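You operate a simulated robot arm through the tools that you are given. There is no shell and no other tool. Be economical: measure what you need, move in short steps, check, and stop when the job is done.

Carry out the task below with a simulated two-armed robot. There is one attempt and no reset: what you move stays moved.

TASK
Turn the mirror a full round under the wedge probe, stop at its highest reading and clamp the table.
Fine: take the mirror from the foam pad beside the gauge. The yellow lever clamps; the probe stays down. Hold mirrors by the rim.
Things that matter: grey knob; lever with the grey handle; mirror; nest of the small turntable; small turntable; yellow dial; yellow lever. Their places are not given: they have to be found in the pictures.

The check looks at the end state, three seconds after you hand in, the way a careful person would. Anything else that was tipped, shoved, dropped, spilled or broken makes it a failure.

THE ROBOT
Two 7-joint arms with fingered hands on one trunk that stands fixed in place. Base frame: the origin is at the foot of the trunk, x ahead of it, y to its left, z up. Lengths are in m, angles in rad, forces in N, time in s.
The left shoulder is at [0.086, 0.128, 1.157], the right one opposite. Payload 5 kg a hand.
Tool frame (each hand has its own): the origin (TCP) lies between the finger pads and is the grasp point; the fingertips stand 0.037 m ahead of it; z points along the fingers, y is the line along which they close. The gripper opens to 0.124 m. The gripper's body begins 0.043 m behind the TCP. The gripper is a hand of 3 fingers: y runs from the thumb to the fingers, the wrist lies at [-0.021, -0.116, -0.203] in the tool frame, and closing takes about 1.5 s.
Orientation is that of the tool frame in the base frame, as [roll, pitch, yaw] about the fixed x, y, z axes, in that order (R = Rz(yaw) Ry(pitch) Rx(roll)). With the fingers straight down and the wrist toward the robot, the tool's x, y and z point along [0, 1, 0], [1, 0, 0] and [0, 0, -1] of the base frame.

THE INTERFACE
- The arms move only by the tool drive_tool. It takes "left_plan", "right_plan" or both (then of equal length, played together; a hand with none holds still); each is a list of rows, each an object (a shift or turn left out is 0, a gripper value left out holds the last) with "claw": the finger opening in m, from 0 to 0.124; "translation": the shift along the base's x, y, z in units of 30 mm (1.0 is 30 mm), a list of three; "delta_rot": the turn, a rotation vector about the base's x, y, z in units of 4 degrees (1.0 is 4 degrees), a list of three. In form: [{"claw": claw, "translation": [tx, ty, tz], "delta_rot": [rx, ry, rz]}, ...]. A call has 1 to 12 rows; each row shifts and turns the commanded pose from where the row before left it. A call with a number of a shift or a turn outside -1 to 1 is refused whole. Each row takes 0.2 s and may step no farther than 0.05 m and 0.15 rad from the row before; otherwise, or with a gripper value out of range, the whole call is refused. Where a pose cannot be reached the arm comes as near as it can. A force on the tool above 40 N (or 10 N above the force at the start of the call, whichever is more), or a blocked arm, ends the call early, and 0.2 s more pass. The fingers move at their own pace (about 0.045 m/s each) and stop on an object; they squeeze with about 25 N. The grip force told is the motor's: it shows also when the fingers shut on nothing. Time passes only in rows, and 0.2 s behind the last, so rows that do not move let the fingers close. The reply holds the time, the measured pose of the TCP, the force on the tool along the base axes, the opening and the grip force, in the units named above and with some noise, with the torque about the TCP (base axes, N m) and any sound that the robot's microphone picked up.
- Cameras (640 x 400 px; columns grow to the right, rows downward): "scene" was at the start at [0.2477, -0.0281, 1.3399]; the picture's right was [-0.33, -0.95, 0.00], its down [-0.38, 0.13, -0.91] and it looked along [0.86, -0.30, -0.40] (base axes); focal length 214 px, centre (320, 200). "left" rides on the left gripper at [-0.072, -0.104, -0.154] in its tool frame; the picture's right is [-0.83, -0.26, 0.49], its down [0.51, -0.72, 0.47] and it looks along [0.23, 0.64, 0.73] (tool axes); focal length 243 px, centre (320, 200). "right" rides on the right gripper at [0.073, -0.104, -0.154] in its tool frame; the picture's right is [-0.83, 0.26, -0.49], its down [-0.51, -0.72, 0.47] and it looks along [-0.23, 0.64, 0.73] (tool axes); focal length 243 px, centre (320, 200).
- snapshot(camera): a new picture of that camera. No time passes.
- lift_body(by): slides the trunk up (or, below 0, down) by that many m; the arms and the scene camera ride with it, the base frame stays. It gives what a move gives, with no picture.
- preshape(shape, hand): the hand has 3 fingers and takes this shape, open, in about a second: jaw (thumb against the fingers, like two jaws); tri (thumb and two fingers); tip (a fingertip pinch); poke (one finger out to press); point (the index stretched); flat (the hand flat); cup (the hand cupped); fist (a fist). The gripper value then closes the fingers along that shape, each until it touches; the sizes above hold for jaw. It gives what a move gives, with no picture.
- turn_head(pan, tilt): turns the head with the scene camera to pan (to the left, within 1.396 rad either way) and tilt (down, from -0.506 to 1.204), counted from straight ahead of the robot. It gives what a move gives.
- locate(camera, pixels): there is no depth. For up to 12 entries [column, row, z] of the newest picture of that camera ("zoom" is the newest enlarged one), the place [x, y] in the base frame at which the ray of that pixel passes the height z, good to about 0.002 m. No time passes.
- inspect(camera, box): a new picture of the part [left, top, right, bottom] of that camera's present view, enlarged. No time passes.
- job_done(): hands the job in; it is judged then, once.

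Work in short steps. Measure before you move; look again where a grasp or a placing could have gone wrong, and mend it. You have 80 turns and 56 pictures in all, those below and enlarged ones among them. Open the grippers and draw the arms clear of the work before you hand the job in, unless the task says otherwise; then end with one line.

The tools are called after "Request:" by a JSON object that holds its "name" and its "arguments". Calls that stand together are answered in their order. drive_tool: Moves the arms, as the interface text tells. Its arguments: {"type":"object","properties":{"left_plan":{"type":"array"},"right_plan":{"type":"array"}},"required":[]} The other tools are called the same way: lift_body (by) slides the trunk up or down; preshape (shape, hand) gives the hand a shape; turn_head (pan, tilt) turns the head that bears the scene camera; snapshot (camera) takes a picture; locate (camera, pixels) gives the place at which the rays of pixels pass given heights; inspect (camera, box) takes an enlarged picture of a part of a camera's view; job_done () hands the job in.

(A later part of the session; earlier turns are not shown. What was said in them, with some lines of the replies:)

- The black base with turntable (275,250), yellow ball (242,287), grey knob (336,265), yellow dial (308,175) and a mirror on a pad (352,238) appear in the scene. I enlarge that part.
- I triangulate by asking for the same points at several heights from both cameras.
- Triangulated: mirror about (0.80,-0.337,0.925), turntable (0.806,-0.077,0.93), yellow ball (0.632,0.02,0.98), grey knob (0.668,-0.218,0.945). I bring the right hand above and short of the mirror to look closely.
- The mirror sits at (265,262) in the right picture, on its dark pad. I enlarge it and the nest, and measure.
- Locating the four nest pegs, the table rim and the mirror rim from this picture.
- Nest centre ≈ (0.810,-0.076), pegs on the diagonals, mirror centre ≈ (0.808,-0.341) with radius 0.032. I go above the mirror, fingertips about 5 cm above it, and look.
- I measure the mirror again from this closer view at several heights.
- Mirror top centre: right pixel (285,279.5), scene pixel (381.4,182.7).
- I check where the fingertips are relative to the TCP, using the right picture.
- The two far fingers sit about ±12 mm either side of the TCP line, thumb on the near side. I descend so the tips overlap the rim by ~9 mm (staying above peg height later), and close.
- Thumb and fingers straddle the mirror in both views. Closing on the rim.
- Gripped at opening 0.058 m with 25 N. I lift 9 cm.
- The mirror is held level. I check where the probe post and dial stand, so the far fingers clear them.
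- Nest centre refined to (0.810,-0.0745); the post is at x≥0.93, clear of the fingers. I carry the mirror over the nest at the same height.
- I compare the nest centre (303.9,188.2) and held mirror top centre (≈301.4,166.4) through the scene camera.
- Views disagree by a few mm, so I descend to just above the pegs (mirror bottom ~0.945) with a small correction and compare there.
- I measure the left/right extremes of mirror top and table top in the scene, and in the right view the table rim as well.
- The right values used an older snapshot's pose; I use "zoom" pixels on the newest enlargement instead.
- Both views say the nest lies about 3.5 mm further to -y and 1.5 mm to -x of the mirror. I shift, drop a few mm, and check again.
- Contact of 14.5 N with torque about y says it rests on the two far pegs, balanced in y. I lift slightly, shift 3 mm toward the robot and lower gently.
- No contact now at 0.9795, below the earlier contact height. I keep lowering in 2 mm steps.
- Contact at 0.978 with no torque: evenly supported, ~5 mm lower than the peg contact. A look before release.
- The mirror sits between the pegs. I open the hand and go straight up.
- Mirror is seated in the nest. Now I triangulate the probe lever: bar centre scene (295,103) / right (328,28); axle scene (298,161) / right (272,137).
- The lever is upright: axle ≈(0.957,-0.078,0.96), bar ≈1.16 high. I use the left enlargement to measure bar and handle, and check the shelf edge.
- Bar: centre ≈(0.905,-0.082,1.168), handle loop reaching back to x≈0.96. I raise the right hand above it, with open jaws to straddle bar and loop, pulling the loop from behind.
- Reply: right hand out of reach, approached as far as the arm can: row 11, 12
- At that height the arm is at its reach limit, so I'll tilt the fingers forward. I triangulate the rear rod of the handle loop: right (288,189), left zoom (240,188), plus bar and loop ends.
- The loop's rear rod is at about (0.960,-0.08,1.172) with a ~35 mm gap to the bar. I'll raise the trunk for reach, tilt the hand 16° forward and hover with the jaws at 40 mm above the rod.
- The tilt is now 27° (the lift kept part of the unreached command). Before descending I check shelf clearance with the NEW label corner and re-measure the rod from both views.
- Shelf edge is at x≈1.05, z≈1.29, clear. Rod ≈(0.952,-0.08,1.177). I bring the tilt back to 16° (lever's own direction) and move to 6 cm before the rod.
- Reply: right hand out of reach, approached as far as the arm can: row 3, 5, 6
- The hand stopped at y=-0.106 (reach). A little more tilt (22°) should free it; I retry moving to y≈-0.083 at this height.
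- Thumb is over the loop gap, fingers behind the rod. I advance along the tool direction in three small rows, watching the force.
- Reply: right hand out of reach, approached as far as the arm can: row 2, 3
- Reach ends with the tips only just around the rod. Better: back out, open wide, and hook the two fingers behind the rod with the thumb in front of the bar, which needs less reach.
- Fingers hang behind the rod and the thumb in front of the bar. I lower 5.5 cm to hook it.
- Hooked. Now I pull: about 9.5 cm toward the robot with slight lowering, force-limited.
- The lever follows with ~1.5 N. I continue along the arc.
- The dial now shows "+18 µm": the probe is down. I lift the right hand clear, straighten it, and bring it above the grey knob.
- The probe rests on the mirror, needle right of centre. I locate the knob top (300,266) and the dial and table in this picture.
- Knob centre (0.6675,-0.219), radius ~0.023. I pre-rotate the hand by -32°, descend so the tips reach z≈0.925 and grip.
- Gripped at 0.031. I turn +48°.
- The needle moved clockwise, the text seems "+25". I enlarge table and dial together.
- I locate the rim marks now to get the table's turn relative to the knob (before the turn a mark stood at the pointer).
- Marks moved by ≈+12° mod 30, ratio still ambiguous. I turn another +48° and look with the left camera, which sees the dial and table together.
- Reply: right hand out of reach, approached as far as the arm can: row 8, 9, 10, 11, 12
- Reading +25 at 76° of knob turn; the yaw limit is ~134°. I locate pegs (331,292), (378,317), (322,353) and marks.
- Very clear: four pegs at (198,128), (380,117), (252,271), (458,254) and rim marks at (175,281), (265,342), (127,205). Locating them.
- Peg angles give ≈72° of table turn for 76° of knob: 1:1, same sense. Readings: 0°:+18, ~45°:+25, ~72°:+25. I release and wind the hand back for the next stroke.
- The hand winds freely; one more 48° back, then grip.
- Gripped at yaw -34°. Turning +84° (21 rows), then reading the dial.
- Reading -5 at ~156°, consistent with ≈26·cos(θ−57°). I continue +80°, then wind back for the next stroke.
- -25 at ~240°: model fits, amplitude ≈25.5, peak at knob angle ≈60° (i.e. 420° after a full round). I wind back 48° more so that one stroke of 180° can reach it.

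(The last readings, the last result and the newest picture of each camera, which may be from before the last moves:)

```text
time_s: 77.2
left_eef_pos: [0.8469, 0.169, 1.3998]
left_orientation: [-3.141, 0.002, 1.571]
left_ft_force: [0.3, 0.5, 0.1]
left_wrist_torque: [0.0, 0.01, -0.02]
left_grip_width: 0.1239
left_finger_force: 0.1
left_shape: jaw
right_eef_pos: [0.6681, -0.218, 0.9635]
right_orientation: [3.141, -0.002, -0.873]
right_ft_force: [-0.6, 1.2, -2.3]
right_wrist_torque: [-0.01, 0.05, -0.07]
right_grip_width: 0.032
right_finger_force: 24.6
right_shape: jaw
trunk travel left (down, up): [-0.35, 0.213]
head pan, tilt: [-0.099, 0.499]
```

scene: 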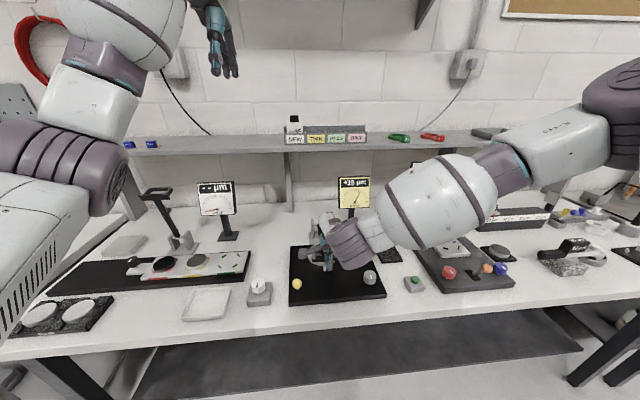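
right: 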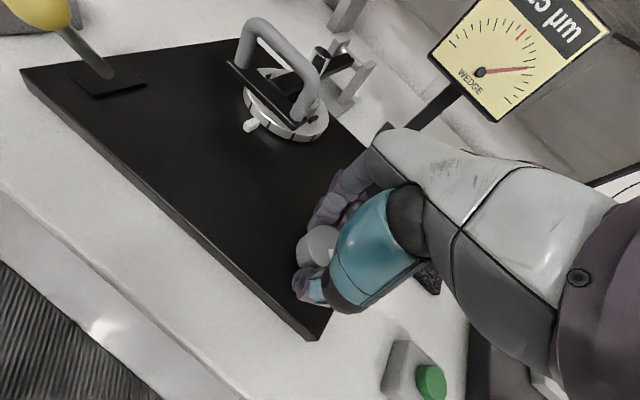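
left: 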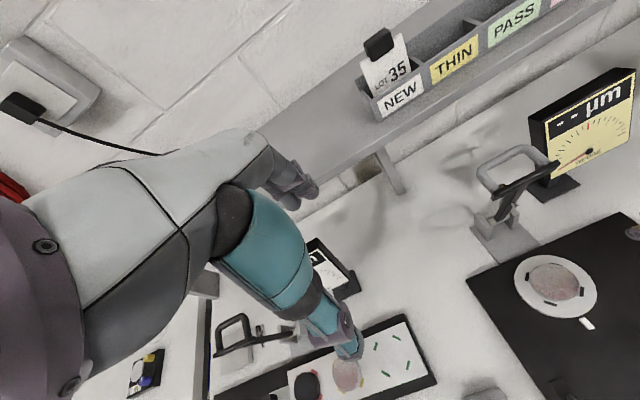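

Gripped at yaw -50°. Turning +172° (43 rows) to just before the expected peak, then reading.

Request:
{"name": "drive_tool", "arguments": {"right_plan": [{"delta_rot": [0, 0, 1]}, {"delta_rot": [0, 0, 1]}, {"delta_rot": [0, 0, 1]}, {"delta_rot": [0, 0, 1]}, {"delta_rot": [0, 0, 1]}, {"delta_rot": [0, 0, 1]}, {"delta_rot": [0, 0, 1]}, {"delta_rot": [0, 0, 1]}, {"delta_rot": [0, 0, 1]}, {"delta_rot": [0, 0, 1]}, {"delta_rot": [0, 0, 1]}, {"delta_rot": [0, 0, 1]}]}}

Request:
{"name": "drive_tool", "arguments": {"right_plan": [{"delta_rot": [0, 0, 1]}, {"delta_rot": [0, 0, 1]}, {"delta_rot": [0, 0, 1]}, {"delta_rot": [0, 0, 1]}, {"delta_rot": [0, 0, 1]}, {"delta_rot": [0, 0, 1]}, {"delta_rot": [0, 0, 1]}, {"delta_rot": [0, 0, 1]}, {"delta_rot": [0, 0, 1]}, {"delta_rot": [0, 0, 1]}, {"delta_rot": [0, 0, 1]}, {"delta_rot": [0, 0, 1]}]}}

Request:
{"name": "drive_tool", "arguments": {"right_plan": [{"delta_rot": [0, 0, 1]}, {"delta_rot": [0, 0, 1]}, {"delta_rot": [0, 0, 1]}, {"delta_rot": [0, 0, 1]}, {"delta_rot": [0, 0, 1]}, {"delta_rot": [0, 0, 1]}, {"delta_rot": [0, 0, 1]}, {"delta_rot": [0, 0, 1]}, {"delta_rot": [0, 0, 1]}, {"delta_rot": [0, 0, 1]}, {"delta_rot": [0, 0, 1]}, {"delta_rot": [0, 0, 1]}]}}

Request:
{"name": "drive_tool", "arguments": {"right_plan": [{"delta_rot": [0, 0, 1]}, {"delta_rot": [0, 0, 1]}, {"delta_rot": [0, 0, 1]}, {"delta_rot": [0, 0, 1]}, {"delta_rot": [0, 0, 1]}, {"delta_rot": [0, 0, 1]}, {"delta_rot": [0, 0, 1]}]}}

Request:
{"name": "inspect", "arguments": {"camera": "left", "box": [510, 60, 640, 325]}}

```text
time_s: 79.8
left_eef_pos: [0.8468, 0.1704, 1.4001]
left_orientation: [3.141, 0.003, 1.573]
left_ft_force: [0.3, 0.0, 0.6]
left_wrist_torque: [-0.01, 0.0, 0.0]
left_grip_width: 0.1237
left_finger_force: 0.1
left_shape: jaw
right_eef_pos: [0.6672, -0.2193, 0.9626]
right_orientation: [3.141, -0.001, -0.035]
right_ft_force: [-4.2, 5.3, -7.4]
right_wrist_torque: [0.21, 0.11, -0.02]
right_grip_width: 0.0308
right_finger_force: 24.8
right_shape: jaw
trunk travel left (down, up): [-0.35, 0.213]
head pan, tilt: [-0.099, 0.499]
```

```text
time_s: 82.3
left_eef_pos: [0.8461, 0.1701, 1.4]
left_orientation: [3.141, -0.001, 1.572]
left_ft_force: [0.3, 0.5, 0.5]
left_wrist_torque: [-0.01, -0.01, 0.01]
left_grip_width: 0.1237
left_finger_force: 0.1
left_shape: jaw
right_eef_pos: [0.6662, -0.2179, 0.9628]
right_orientation: [-3.141, -0.001, 0.803]
right_ft_force: [-9.5, 5.9, -7.9]
right_wrist_torque: [0.22, 0.3, -0.02]
right_grip_width: 0.0302
right_finger_force: 24.9
right_shape: jaw
trunk travel left (down, up): [-0.35, 0.213]
head pan, tilt: [-0.099, 0.499]
```

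```text
time_s: 85.0
left_eef_pos: [0.8454, 0.1705, 1.4005]
left_orientation: [-3.14, -0.001, 1.573]
left_ft_force: [-0.6, -0.3, -0.6]
left_wrist_torque: [0.0, 0.02, 0.0]
left_grip_width: 0.124
left_finger_force: 0.1
left_shape: jaw
right_eef_pos: [0.6654, -0.2191, 0.9652]
right_orientation: [3.141, -0.001, 1.64]
right_ft_force: [-13.4, 1.4, -5.5]
right_wrist_torque: [0.0, 0.43, -0.09]
right_grip_width: 0.0305
right_finger_force: 24.9
right_shape: jaw
trunk travel left (down, up): [-0.35, 0.213]
head pan, tilt: [-0.099, 0.499]
```

```text
time_s: 86.5
left_eef_pos: [0.8462, 0.1698, 1.4002]
left_orientation: [3.141, 0.0, 1.573]
left_ft_force: [1.1, 0.5, -0.2]
left_wrist_torque: [-0.01, -0.04, 0.0]
left_grip_width: 0.1238
left_finger_force: 0.0
left_shape: jaw
right_eef_pos: [0.6652, -0.2193, 0.9644]
right_orientation: [3.141, -0.001, 2.128]
right_ft_force: [-10.9, -4.7, -6.8]
right_wrist_torque: [-0.15, 0.39, -0.07]
right_grip_width: 0.0302
right_finger_force: 25.1
right_shape: jaw
trunk travel left (down, up): [-0.35, 0.213]
head pan, tilt: [-0.099, 0.499]
```

```text
1.51 times, centred on (575, 192) of left
```

zoom: 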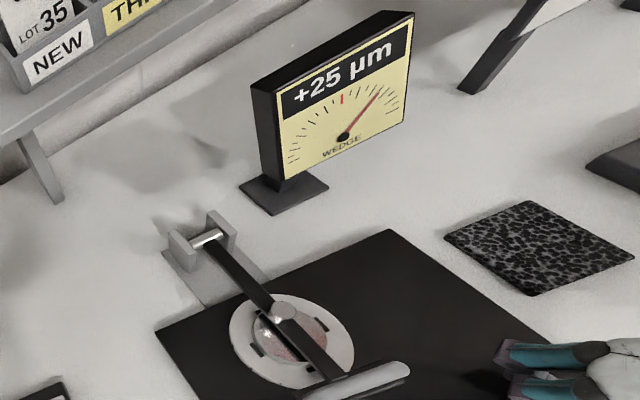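

+25 after more than a full round. I measure the peg angles precisely with the same enlargement as before to see how far the table is from the peak (target pegs ≈10° mod 90).

Request:
{"name": "inspect", "arguments": {"camera": "left", "box": [525, 245, 585, 325]}}

```text
5.00 times, centred on (555, 285) of left
```

zoom: 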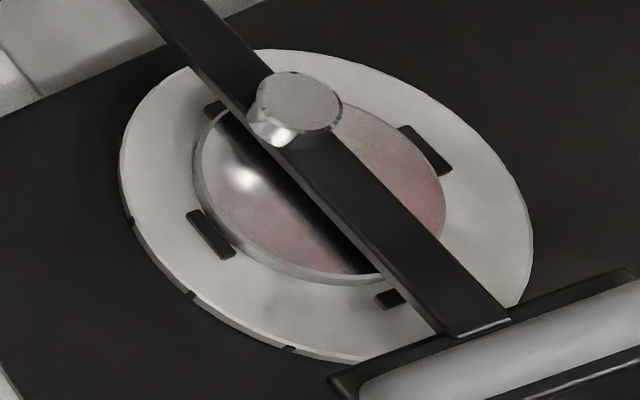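

Pegs fully visible now: (210,234) and (424,150); partial (215,108) and (390,299); marks at (130,221), (192,295), (288,348).

Request:
{"name": "locate", "arguments": {"camera": "zoom", "pixels": [[210, 234, 0.932], [424, 150, 0.932], [192, 294, 0.924], [288, 347, 0.924], [130, 220, 0.924], [390, 299, 0.932]]}}

```text
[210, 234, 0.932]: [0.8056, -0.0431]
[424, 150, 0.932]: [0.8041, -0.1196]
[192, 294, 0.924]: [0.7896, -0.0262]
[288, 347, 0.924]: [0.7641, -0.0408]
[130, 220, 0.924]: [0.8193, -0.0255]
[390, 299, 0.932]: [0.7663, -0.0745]
```

From the marks the table is at about +48° (past a full round); the fit gives the peak at ≈+55.5°. I turn +7.5° and keep holding the knob, while the left hand moves to above the yellow lever (ball at (0.632,0.02,0.98), leaning toward the robot over a slot along x).

Request:
{"name": "drive_tool", "arguments": {"right_plan": [{"delta_rot": [0, 0, 0.95]}, {"delta_rot": [0, 0, 0.95]}, {}]}}

Request:
{"name": "drive_tool", "arguments": {"left_plan": [{"translation": [-0.6, -0.5, -0.95]}, {"translation": [-0.6, -0.5, -0.95]}, {"translation": [-0.6, -0.5, -0.95]}, {"translation": [-0.6, -0.5, -0.95]}, {"translation": [-0.6, -0.5, -0.95]}, {"translation": [-0.6, -0.5, -0.95]}, {"translation": [-0.6, -0.5, -0.95]}, {"translation": [-0.6, -0.5, -0.95]}, {"translation": [-0.6, -0.5, -0.95]}, {"translation": [-0.55, -0.48, -0.95]}, {}]}}

Request:
{"name": "snapshot", "arguments": {"camera": "left"}}

```text
time_s: 87.3
left_eef_pos: [0.8459, 0.1711, 1.4006]
left_orientation: [3.141, 0.003, 1.573]
left_ft_force: [0.1, -0.3, 0.4]
left_wrist_torque: [-0.04, -0.02, 0.0]
left_grip_width: 0.1237
left_finger_force: 0.1
left_shape: jaw
right_eef_pos: [0.666, -0.2193, 0.9638]
right_orientation: [-3.139, 0.001, 2.263]
right_ft_force: [-10.4, -5.6, -3.4]
right_wrist_torque: [-0.23, 0.35, -0.02]
right_grip_width: 0.0307
right_finger_force: 25.2
right_shape: jaw
trunk travel left (down, up): [-0.35, 0.213]
head pan, tilt: [-0.099, 0.499]
```

```text
time_s: 89.8
left_eef_pos: [0.6671, 0.0187, 1.1151]
left_orientation: [-3.141, 0.002, 1.572]
left_ft_force: [-0.2, -0.5, 0.1]
left_wrist_torque: [0.0, -0.01, 0.02]
left_grip_width: 0.1237
left_finger_force: 0.1
left_shape: jaw
right_eef_pos: [0.6671, -0.2182, 0.963]
right_orientation: [-3.142, -0.001, 2.261]
right_ft_force: [-10.2, -2.9, -1.7]
right_wrist_torque: [-0.13, 0.33, -0.04]
right_grip_width: 0.0305
right_finger_force: 25.1
right_shape: jaw
trunk travel left (down, up): [-0.35, 0.213]
head pan, tilt: [-0.099, 0.499]
```

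```text
1 pictures are left
```

left: 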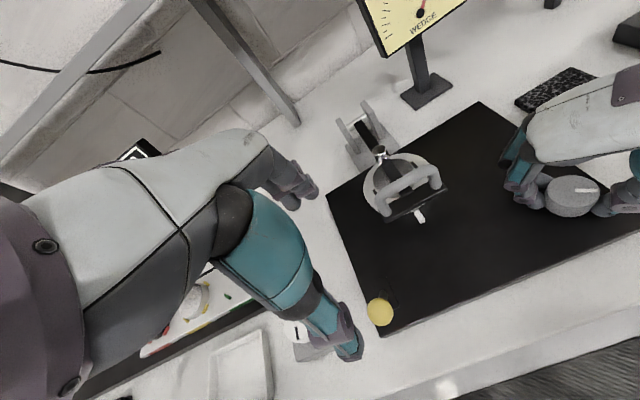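

Ball at (381,312), thumb tip at (350,352). I locate them.

Request:
{"name": "locate", "arguments": {"camera": "left", "pixels": [[381, 312, 0.97], [381, 312, 0.98], [381, 312, 0.99], [367, 314, 0.98], [395, 313, 0.98], [350, 354, 1.078], [386, 283, 0.918], [305, 195, 1.078]]}}

```text
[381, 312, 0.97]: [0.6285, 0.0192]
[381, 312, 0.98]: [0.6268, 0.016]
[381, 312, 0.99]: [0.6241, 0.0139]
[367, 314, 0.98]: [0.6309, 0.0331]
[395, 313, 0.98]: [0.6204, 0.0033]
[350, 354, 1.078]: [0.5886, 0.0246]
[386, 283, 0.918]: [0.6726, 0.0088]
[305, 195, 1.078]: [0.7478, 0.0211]
```

Ball (0.627,0.018,0.98); the thumb is ~1 cm behind it. I descend so the tips are at ~0.955, then push forward, force-limited.

Request:
{"name": "drive_tool", "arguments": {"left_plan": [{"translation": [-0.05, 0, -0.85]}, {"translation": [0, 0, -0.85]}, {"translation": [0, 0, -0.85]}, {"translation": [0, 0, -0.85]}, {"translation": [0, 0, -0.7]}, {}]}}

Request:
{"name": "drive_tool", "arguments": {"left_plan": [{"translation": [0.35, 0, 0]}, {"translation": [0.35, 0, 0]}, {"translation": [0.35, 0, 0]}, {"translation": [0.35, 0, 0]}, {}]}}

```text
time_s: 91.2
left_eef_pos: [0.6674, 0.0195, 0.9924]
left_orientation: [3.139, -0.001, 1.571]
left_ft_force: [1.0, -0.3, 0.2]
left_wrist_torque: [0.01, -0.03, 0.01]
left_grip_width: 0.1238
left_finger_force: 0.1
left_shape: jaw
right_eef_pos: [0.6658, -0.219, 0.9644]
right_orientation: [3.141, -0.003, 2.26]
right_ft_force: [-9.6, -3.0, -1.9]
right_wrist_torque: [-0.15, 0.32, -0.05]
right_grip_width: 0.0307
right_finger_force: 25.3
right_shape: jaw
trunk travel left (down, up): [-0.35, 0.213]
head pan, tilt: [-0.099, 0.499]
```

```text
time_s: 92.3
left_eef_pos: [0.7082, 0.0183, 0.992]
left_orientation: [3.141, 0.001, 1.572]
left_ft_force: [-1.0, 0.1, 0.5]
left_wrist_torque: [-0.01, 0.02, -0.05]
left_grip_width: 0.1241
left_finger_force: 0.0
left_shape: jaw
right_eef_pos: [0.6668, -0.219, 0.9637]
right_orientation: [3.14, -0.002, 2.263]
right_ft_force: [-11.3, -3.1, -0.8]
right_wrist_torque: [-0.13, 0.39, -0.04]
right_grip_width: 0.0306
right_finger_force: 24.5
right_shape: jaw
trunk travel left (down, up): [-0.35, 0.213]
head pan, tilt: [-0.099, 0.499]
```

Request:
{"name": "drive_tool", "arguments": {"left_plan": [{"translation": [0.35, 0, 0]}, {"translation": [0.35, 0, 0]}, {"translation": [0.35, 0, 0]}, {"translation": [0.35, 0, 0]}, {}]}}

```text
time_s: 93.5
left_eef_pos: [0.7494, 0.0184, 0.9928]
left_orientation: [3.141, 0.0, 1.571]
left_ft_force: [-24.5, 1.0, -2.3]
left_wrist_torque: [0.04, -0.2, -0.13]
left_grip_width: 0.1238
left_finger_force: 0.1
left_shape: jaw
right_eef_pos: [0.6643, -0.2195, 0.9639]
right_orientation: [3.14, 0.0, 2.262]
right_ft_force: [-2.3, -2.1, -8.4]
right_wrist_torque: [-0.06, 0.05, -0.05]
right_grip_width: 0.0306
right_finger_force: 24.8
right_shape: jaw
trunk travel left (down, up): [-0.35, 0.213]
head pan, tilt: [-0.099, 0.499]
```

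A firm stop (24.5 N) with the ball at ≈0.697: lever thrown over. I back the left hand off and up, open the right hand and lift it away.

Request:
{"name": "drive_tool", "arguments": {"left_plan": [{"translation": [-0.25, 0, 0]}, {"translation": [0, 0, 0.7]}, {"translation": [0, 0, 0.9]}, {"translation": [0, 0, 0.9]}, {"translation": [0, 0.3, 0.9]}, {"translation": [0, 0.8, 0.9]}, {"translation": [0, 0.8, 0.9]}, {"translation": [0, 0.8, 0.9]}, {"translation": [0, 0.8, 0.9]}, {"translation": [0, 0.8, 0.5]}]}}

Request:
{"name": "drive_tool", "arguments": {"right_plan": [{"claw": 0.075}, {}, {}, {"translation": [0, 0, 0.6]}, {"translation": [0, 0, 0.9]}, {"translation": [0, 0, 0.9]}, {"translation": [0, -0.5, 0.9]}, {"translation": [-0.3, -0.8, 0.9]}, {"translation": [-0.3, -0.8, 0.9]}, {"translation": [-0.3, -0.8, 0.9]}, {}]}}

Request:
{"name": "turn_head", "arguments": {"pan": -0.1, "tilt": 0.6}}

```text
time_s: 95.8
left_eef_pos: [0.7422, 0.1497, 1.2191]
left_orientation: [3.14, 0.0, 1.571]
left_ft_force: [0.2, 0.6, -0.3]
left_wrist_torque: [-0.02, 0.01, 0.03]
left_grip_width: 0.1238
left_finger_force: 0.0
left_shape: jaw
right_eef_pos: [0.6657, -0.2201, 0.9632]
right_orientation: [-3.141, 0.001, 2.262]
right_ft_force: [-11.5, -5.9, -0.6]
right_wrist_torque: [-0.21, 0.39, -0.07]
right_grip_width: 0.0307
right_finger_force: 24.7
right_shape: jaw
trunk travel left (down, up): [-0.35, 0.213]
head pan, tilt: [-0.099, 0.499]
```

```text
time_s: 98.3
left_eef_pos: [0.7423, 0.1483, 1.2169]
left_orientation: [-3.14, 0.0, 1.57]
left_ft_force: [-0.6, 0.1, -0.6]
left_wrist_torque: [0.01, 0.0, 0.02]
left_grip_width: 0.1236
left_finger_force: 0.1
left_shape: jaw
right_eef_pos: [0.6295, -0.2997, 1.2353]
right_orientation: [2.995, 0.123, 2.245]
right_ft_force: [0.8, -0.1, 0.7]
right_wrist_torque: [0.04, 0.01, 0.02]
right_grip_width: 0.0745
right_finger_force: 0.0
right_shape: jaw
right hand out of reach, approached as far as the arm can: row 10
trunk travel left (down, up): [-0.35, 0.213]
head pan, tilt: [-0.099, 0.499]
stopped in row 11 (right hand): the arm was blocked; the commanded pose is now the measured one
```

```text
time_s: 99.0
left_eef_pos: [0.7429, 0.1498, 1.2174]
left_orientation: [-3.14, 0.0, 1.571]
left_ft_force: [0.5, -0.3, 0.2]
left_wrist_torque: [-0.04, 0.0, 0.0]
left_grip_width: 0.1237
left_finger_force: 0.1
left_shape: jaw
right_eef_pos: [0.6293, -0.2973, 1.2354]
right_orientation: [2.996, 0.121, 2.246]
right_ft_force: [0.2, 0.0, -0.2]
right_wrist_torque: [-0.01, 0.01, 0.01]
right_grip_width: 0.0752
right_finger_force: 0.0
right_shape: jaw
trunk travel left (down, up): [-0.35, 0.213]
head pan, tilt: [-0.099, 0.6]
```

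Both hands are clear. I use the last picture on the scene: dial, base, lever and probe together.

Request:
{"name": "inspect", "arguments": {"camera": "scene", "box": [270, 150, 410, 290]}}

```text
2.86 times, centred on (340, 220) of scene
```

zoom: 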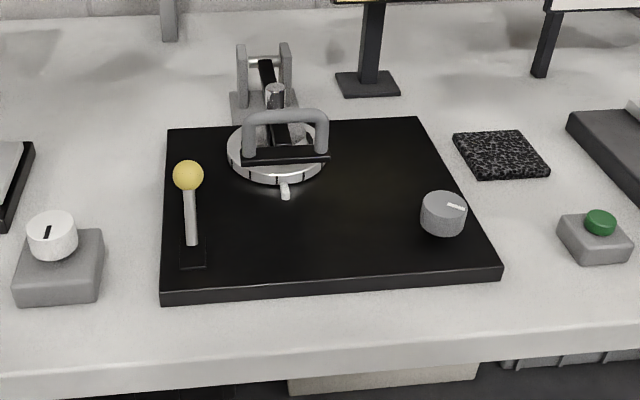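

The lever is thrown over, probe down, base in place; the dial fell just outside the picture. I check the final table angle through the knob's white line and rim marks instead.

Request:
{"name": "locate", "arguments": {"camera": "zoom", "pixels": [[447, 205, 0.945], [465, 208, 0.945], [443, 205, 0.945], [249, 178, 0.921], [277, 184, 0.921], [303, 179, 0.921], [284, 192, 0.921], [228, 150, 0.926], [329, 152, 0.926], [188, 176, 0.98]]}}

```text
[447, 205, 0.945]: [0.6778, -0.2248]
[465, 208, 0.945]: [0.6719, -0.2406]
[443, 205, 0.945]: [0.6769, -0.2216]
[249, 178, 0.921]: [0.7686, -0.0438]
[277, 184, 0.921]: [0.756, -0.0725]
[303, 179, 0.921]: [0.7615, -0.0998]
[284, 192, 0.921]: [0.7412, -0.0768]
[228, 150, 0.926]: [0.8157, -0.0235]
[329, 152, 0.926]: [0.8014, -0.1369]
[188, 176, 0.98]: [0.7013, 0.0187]
```

The knob line has turned ≈+61° past a full round, and the marks agree at ~52–60°. Both are at the fitted peak of ~55–60°. The yellow ball is over at (0.70,0.019), the probe is down and the hands are open and clear, so I hand in.

Request:
{"name": "job_done", "arguments": {}}

```text
The job is handed in.
```

I turned the mirror a little over a full round under the lowered wedge probe, stopped it at about its highest reading (+25 µm), and threw the yellow lever over to clamp. I set the final angle by fitting the dial readings, and my last picture missed the dial, so the reading after clamping is not confirmed.
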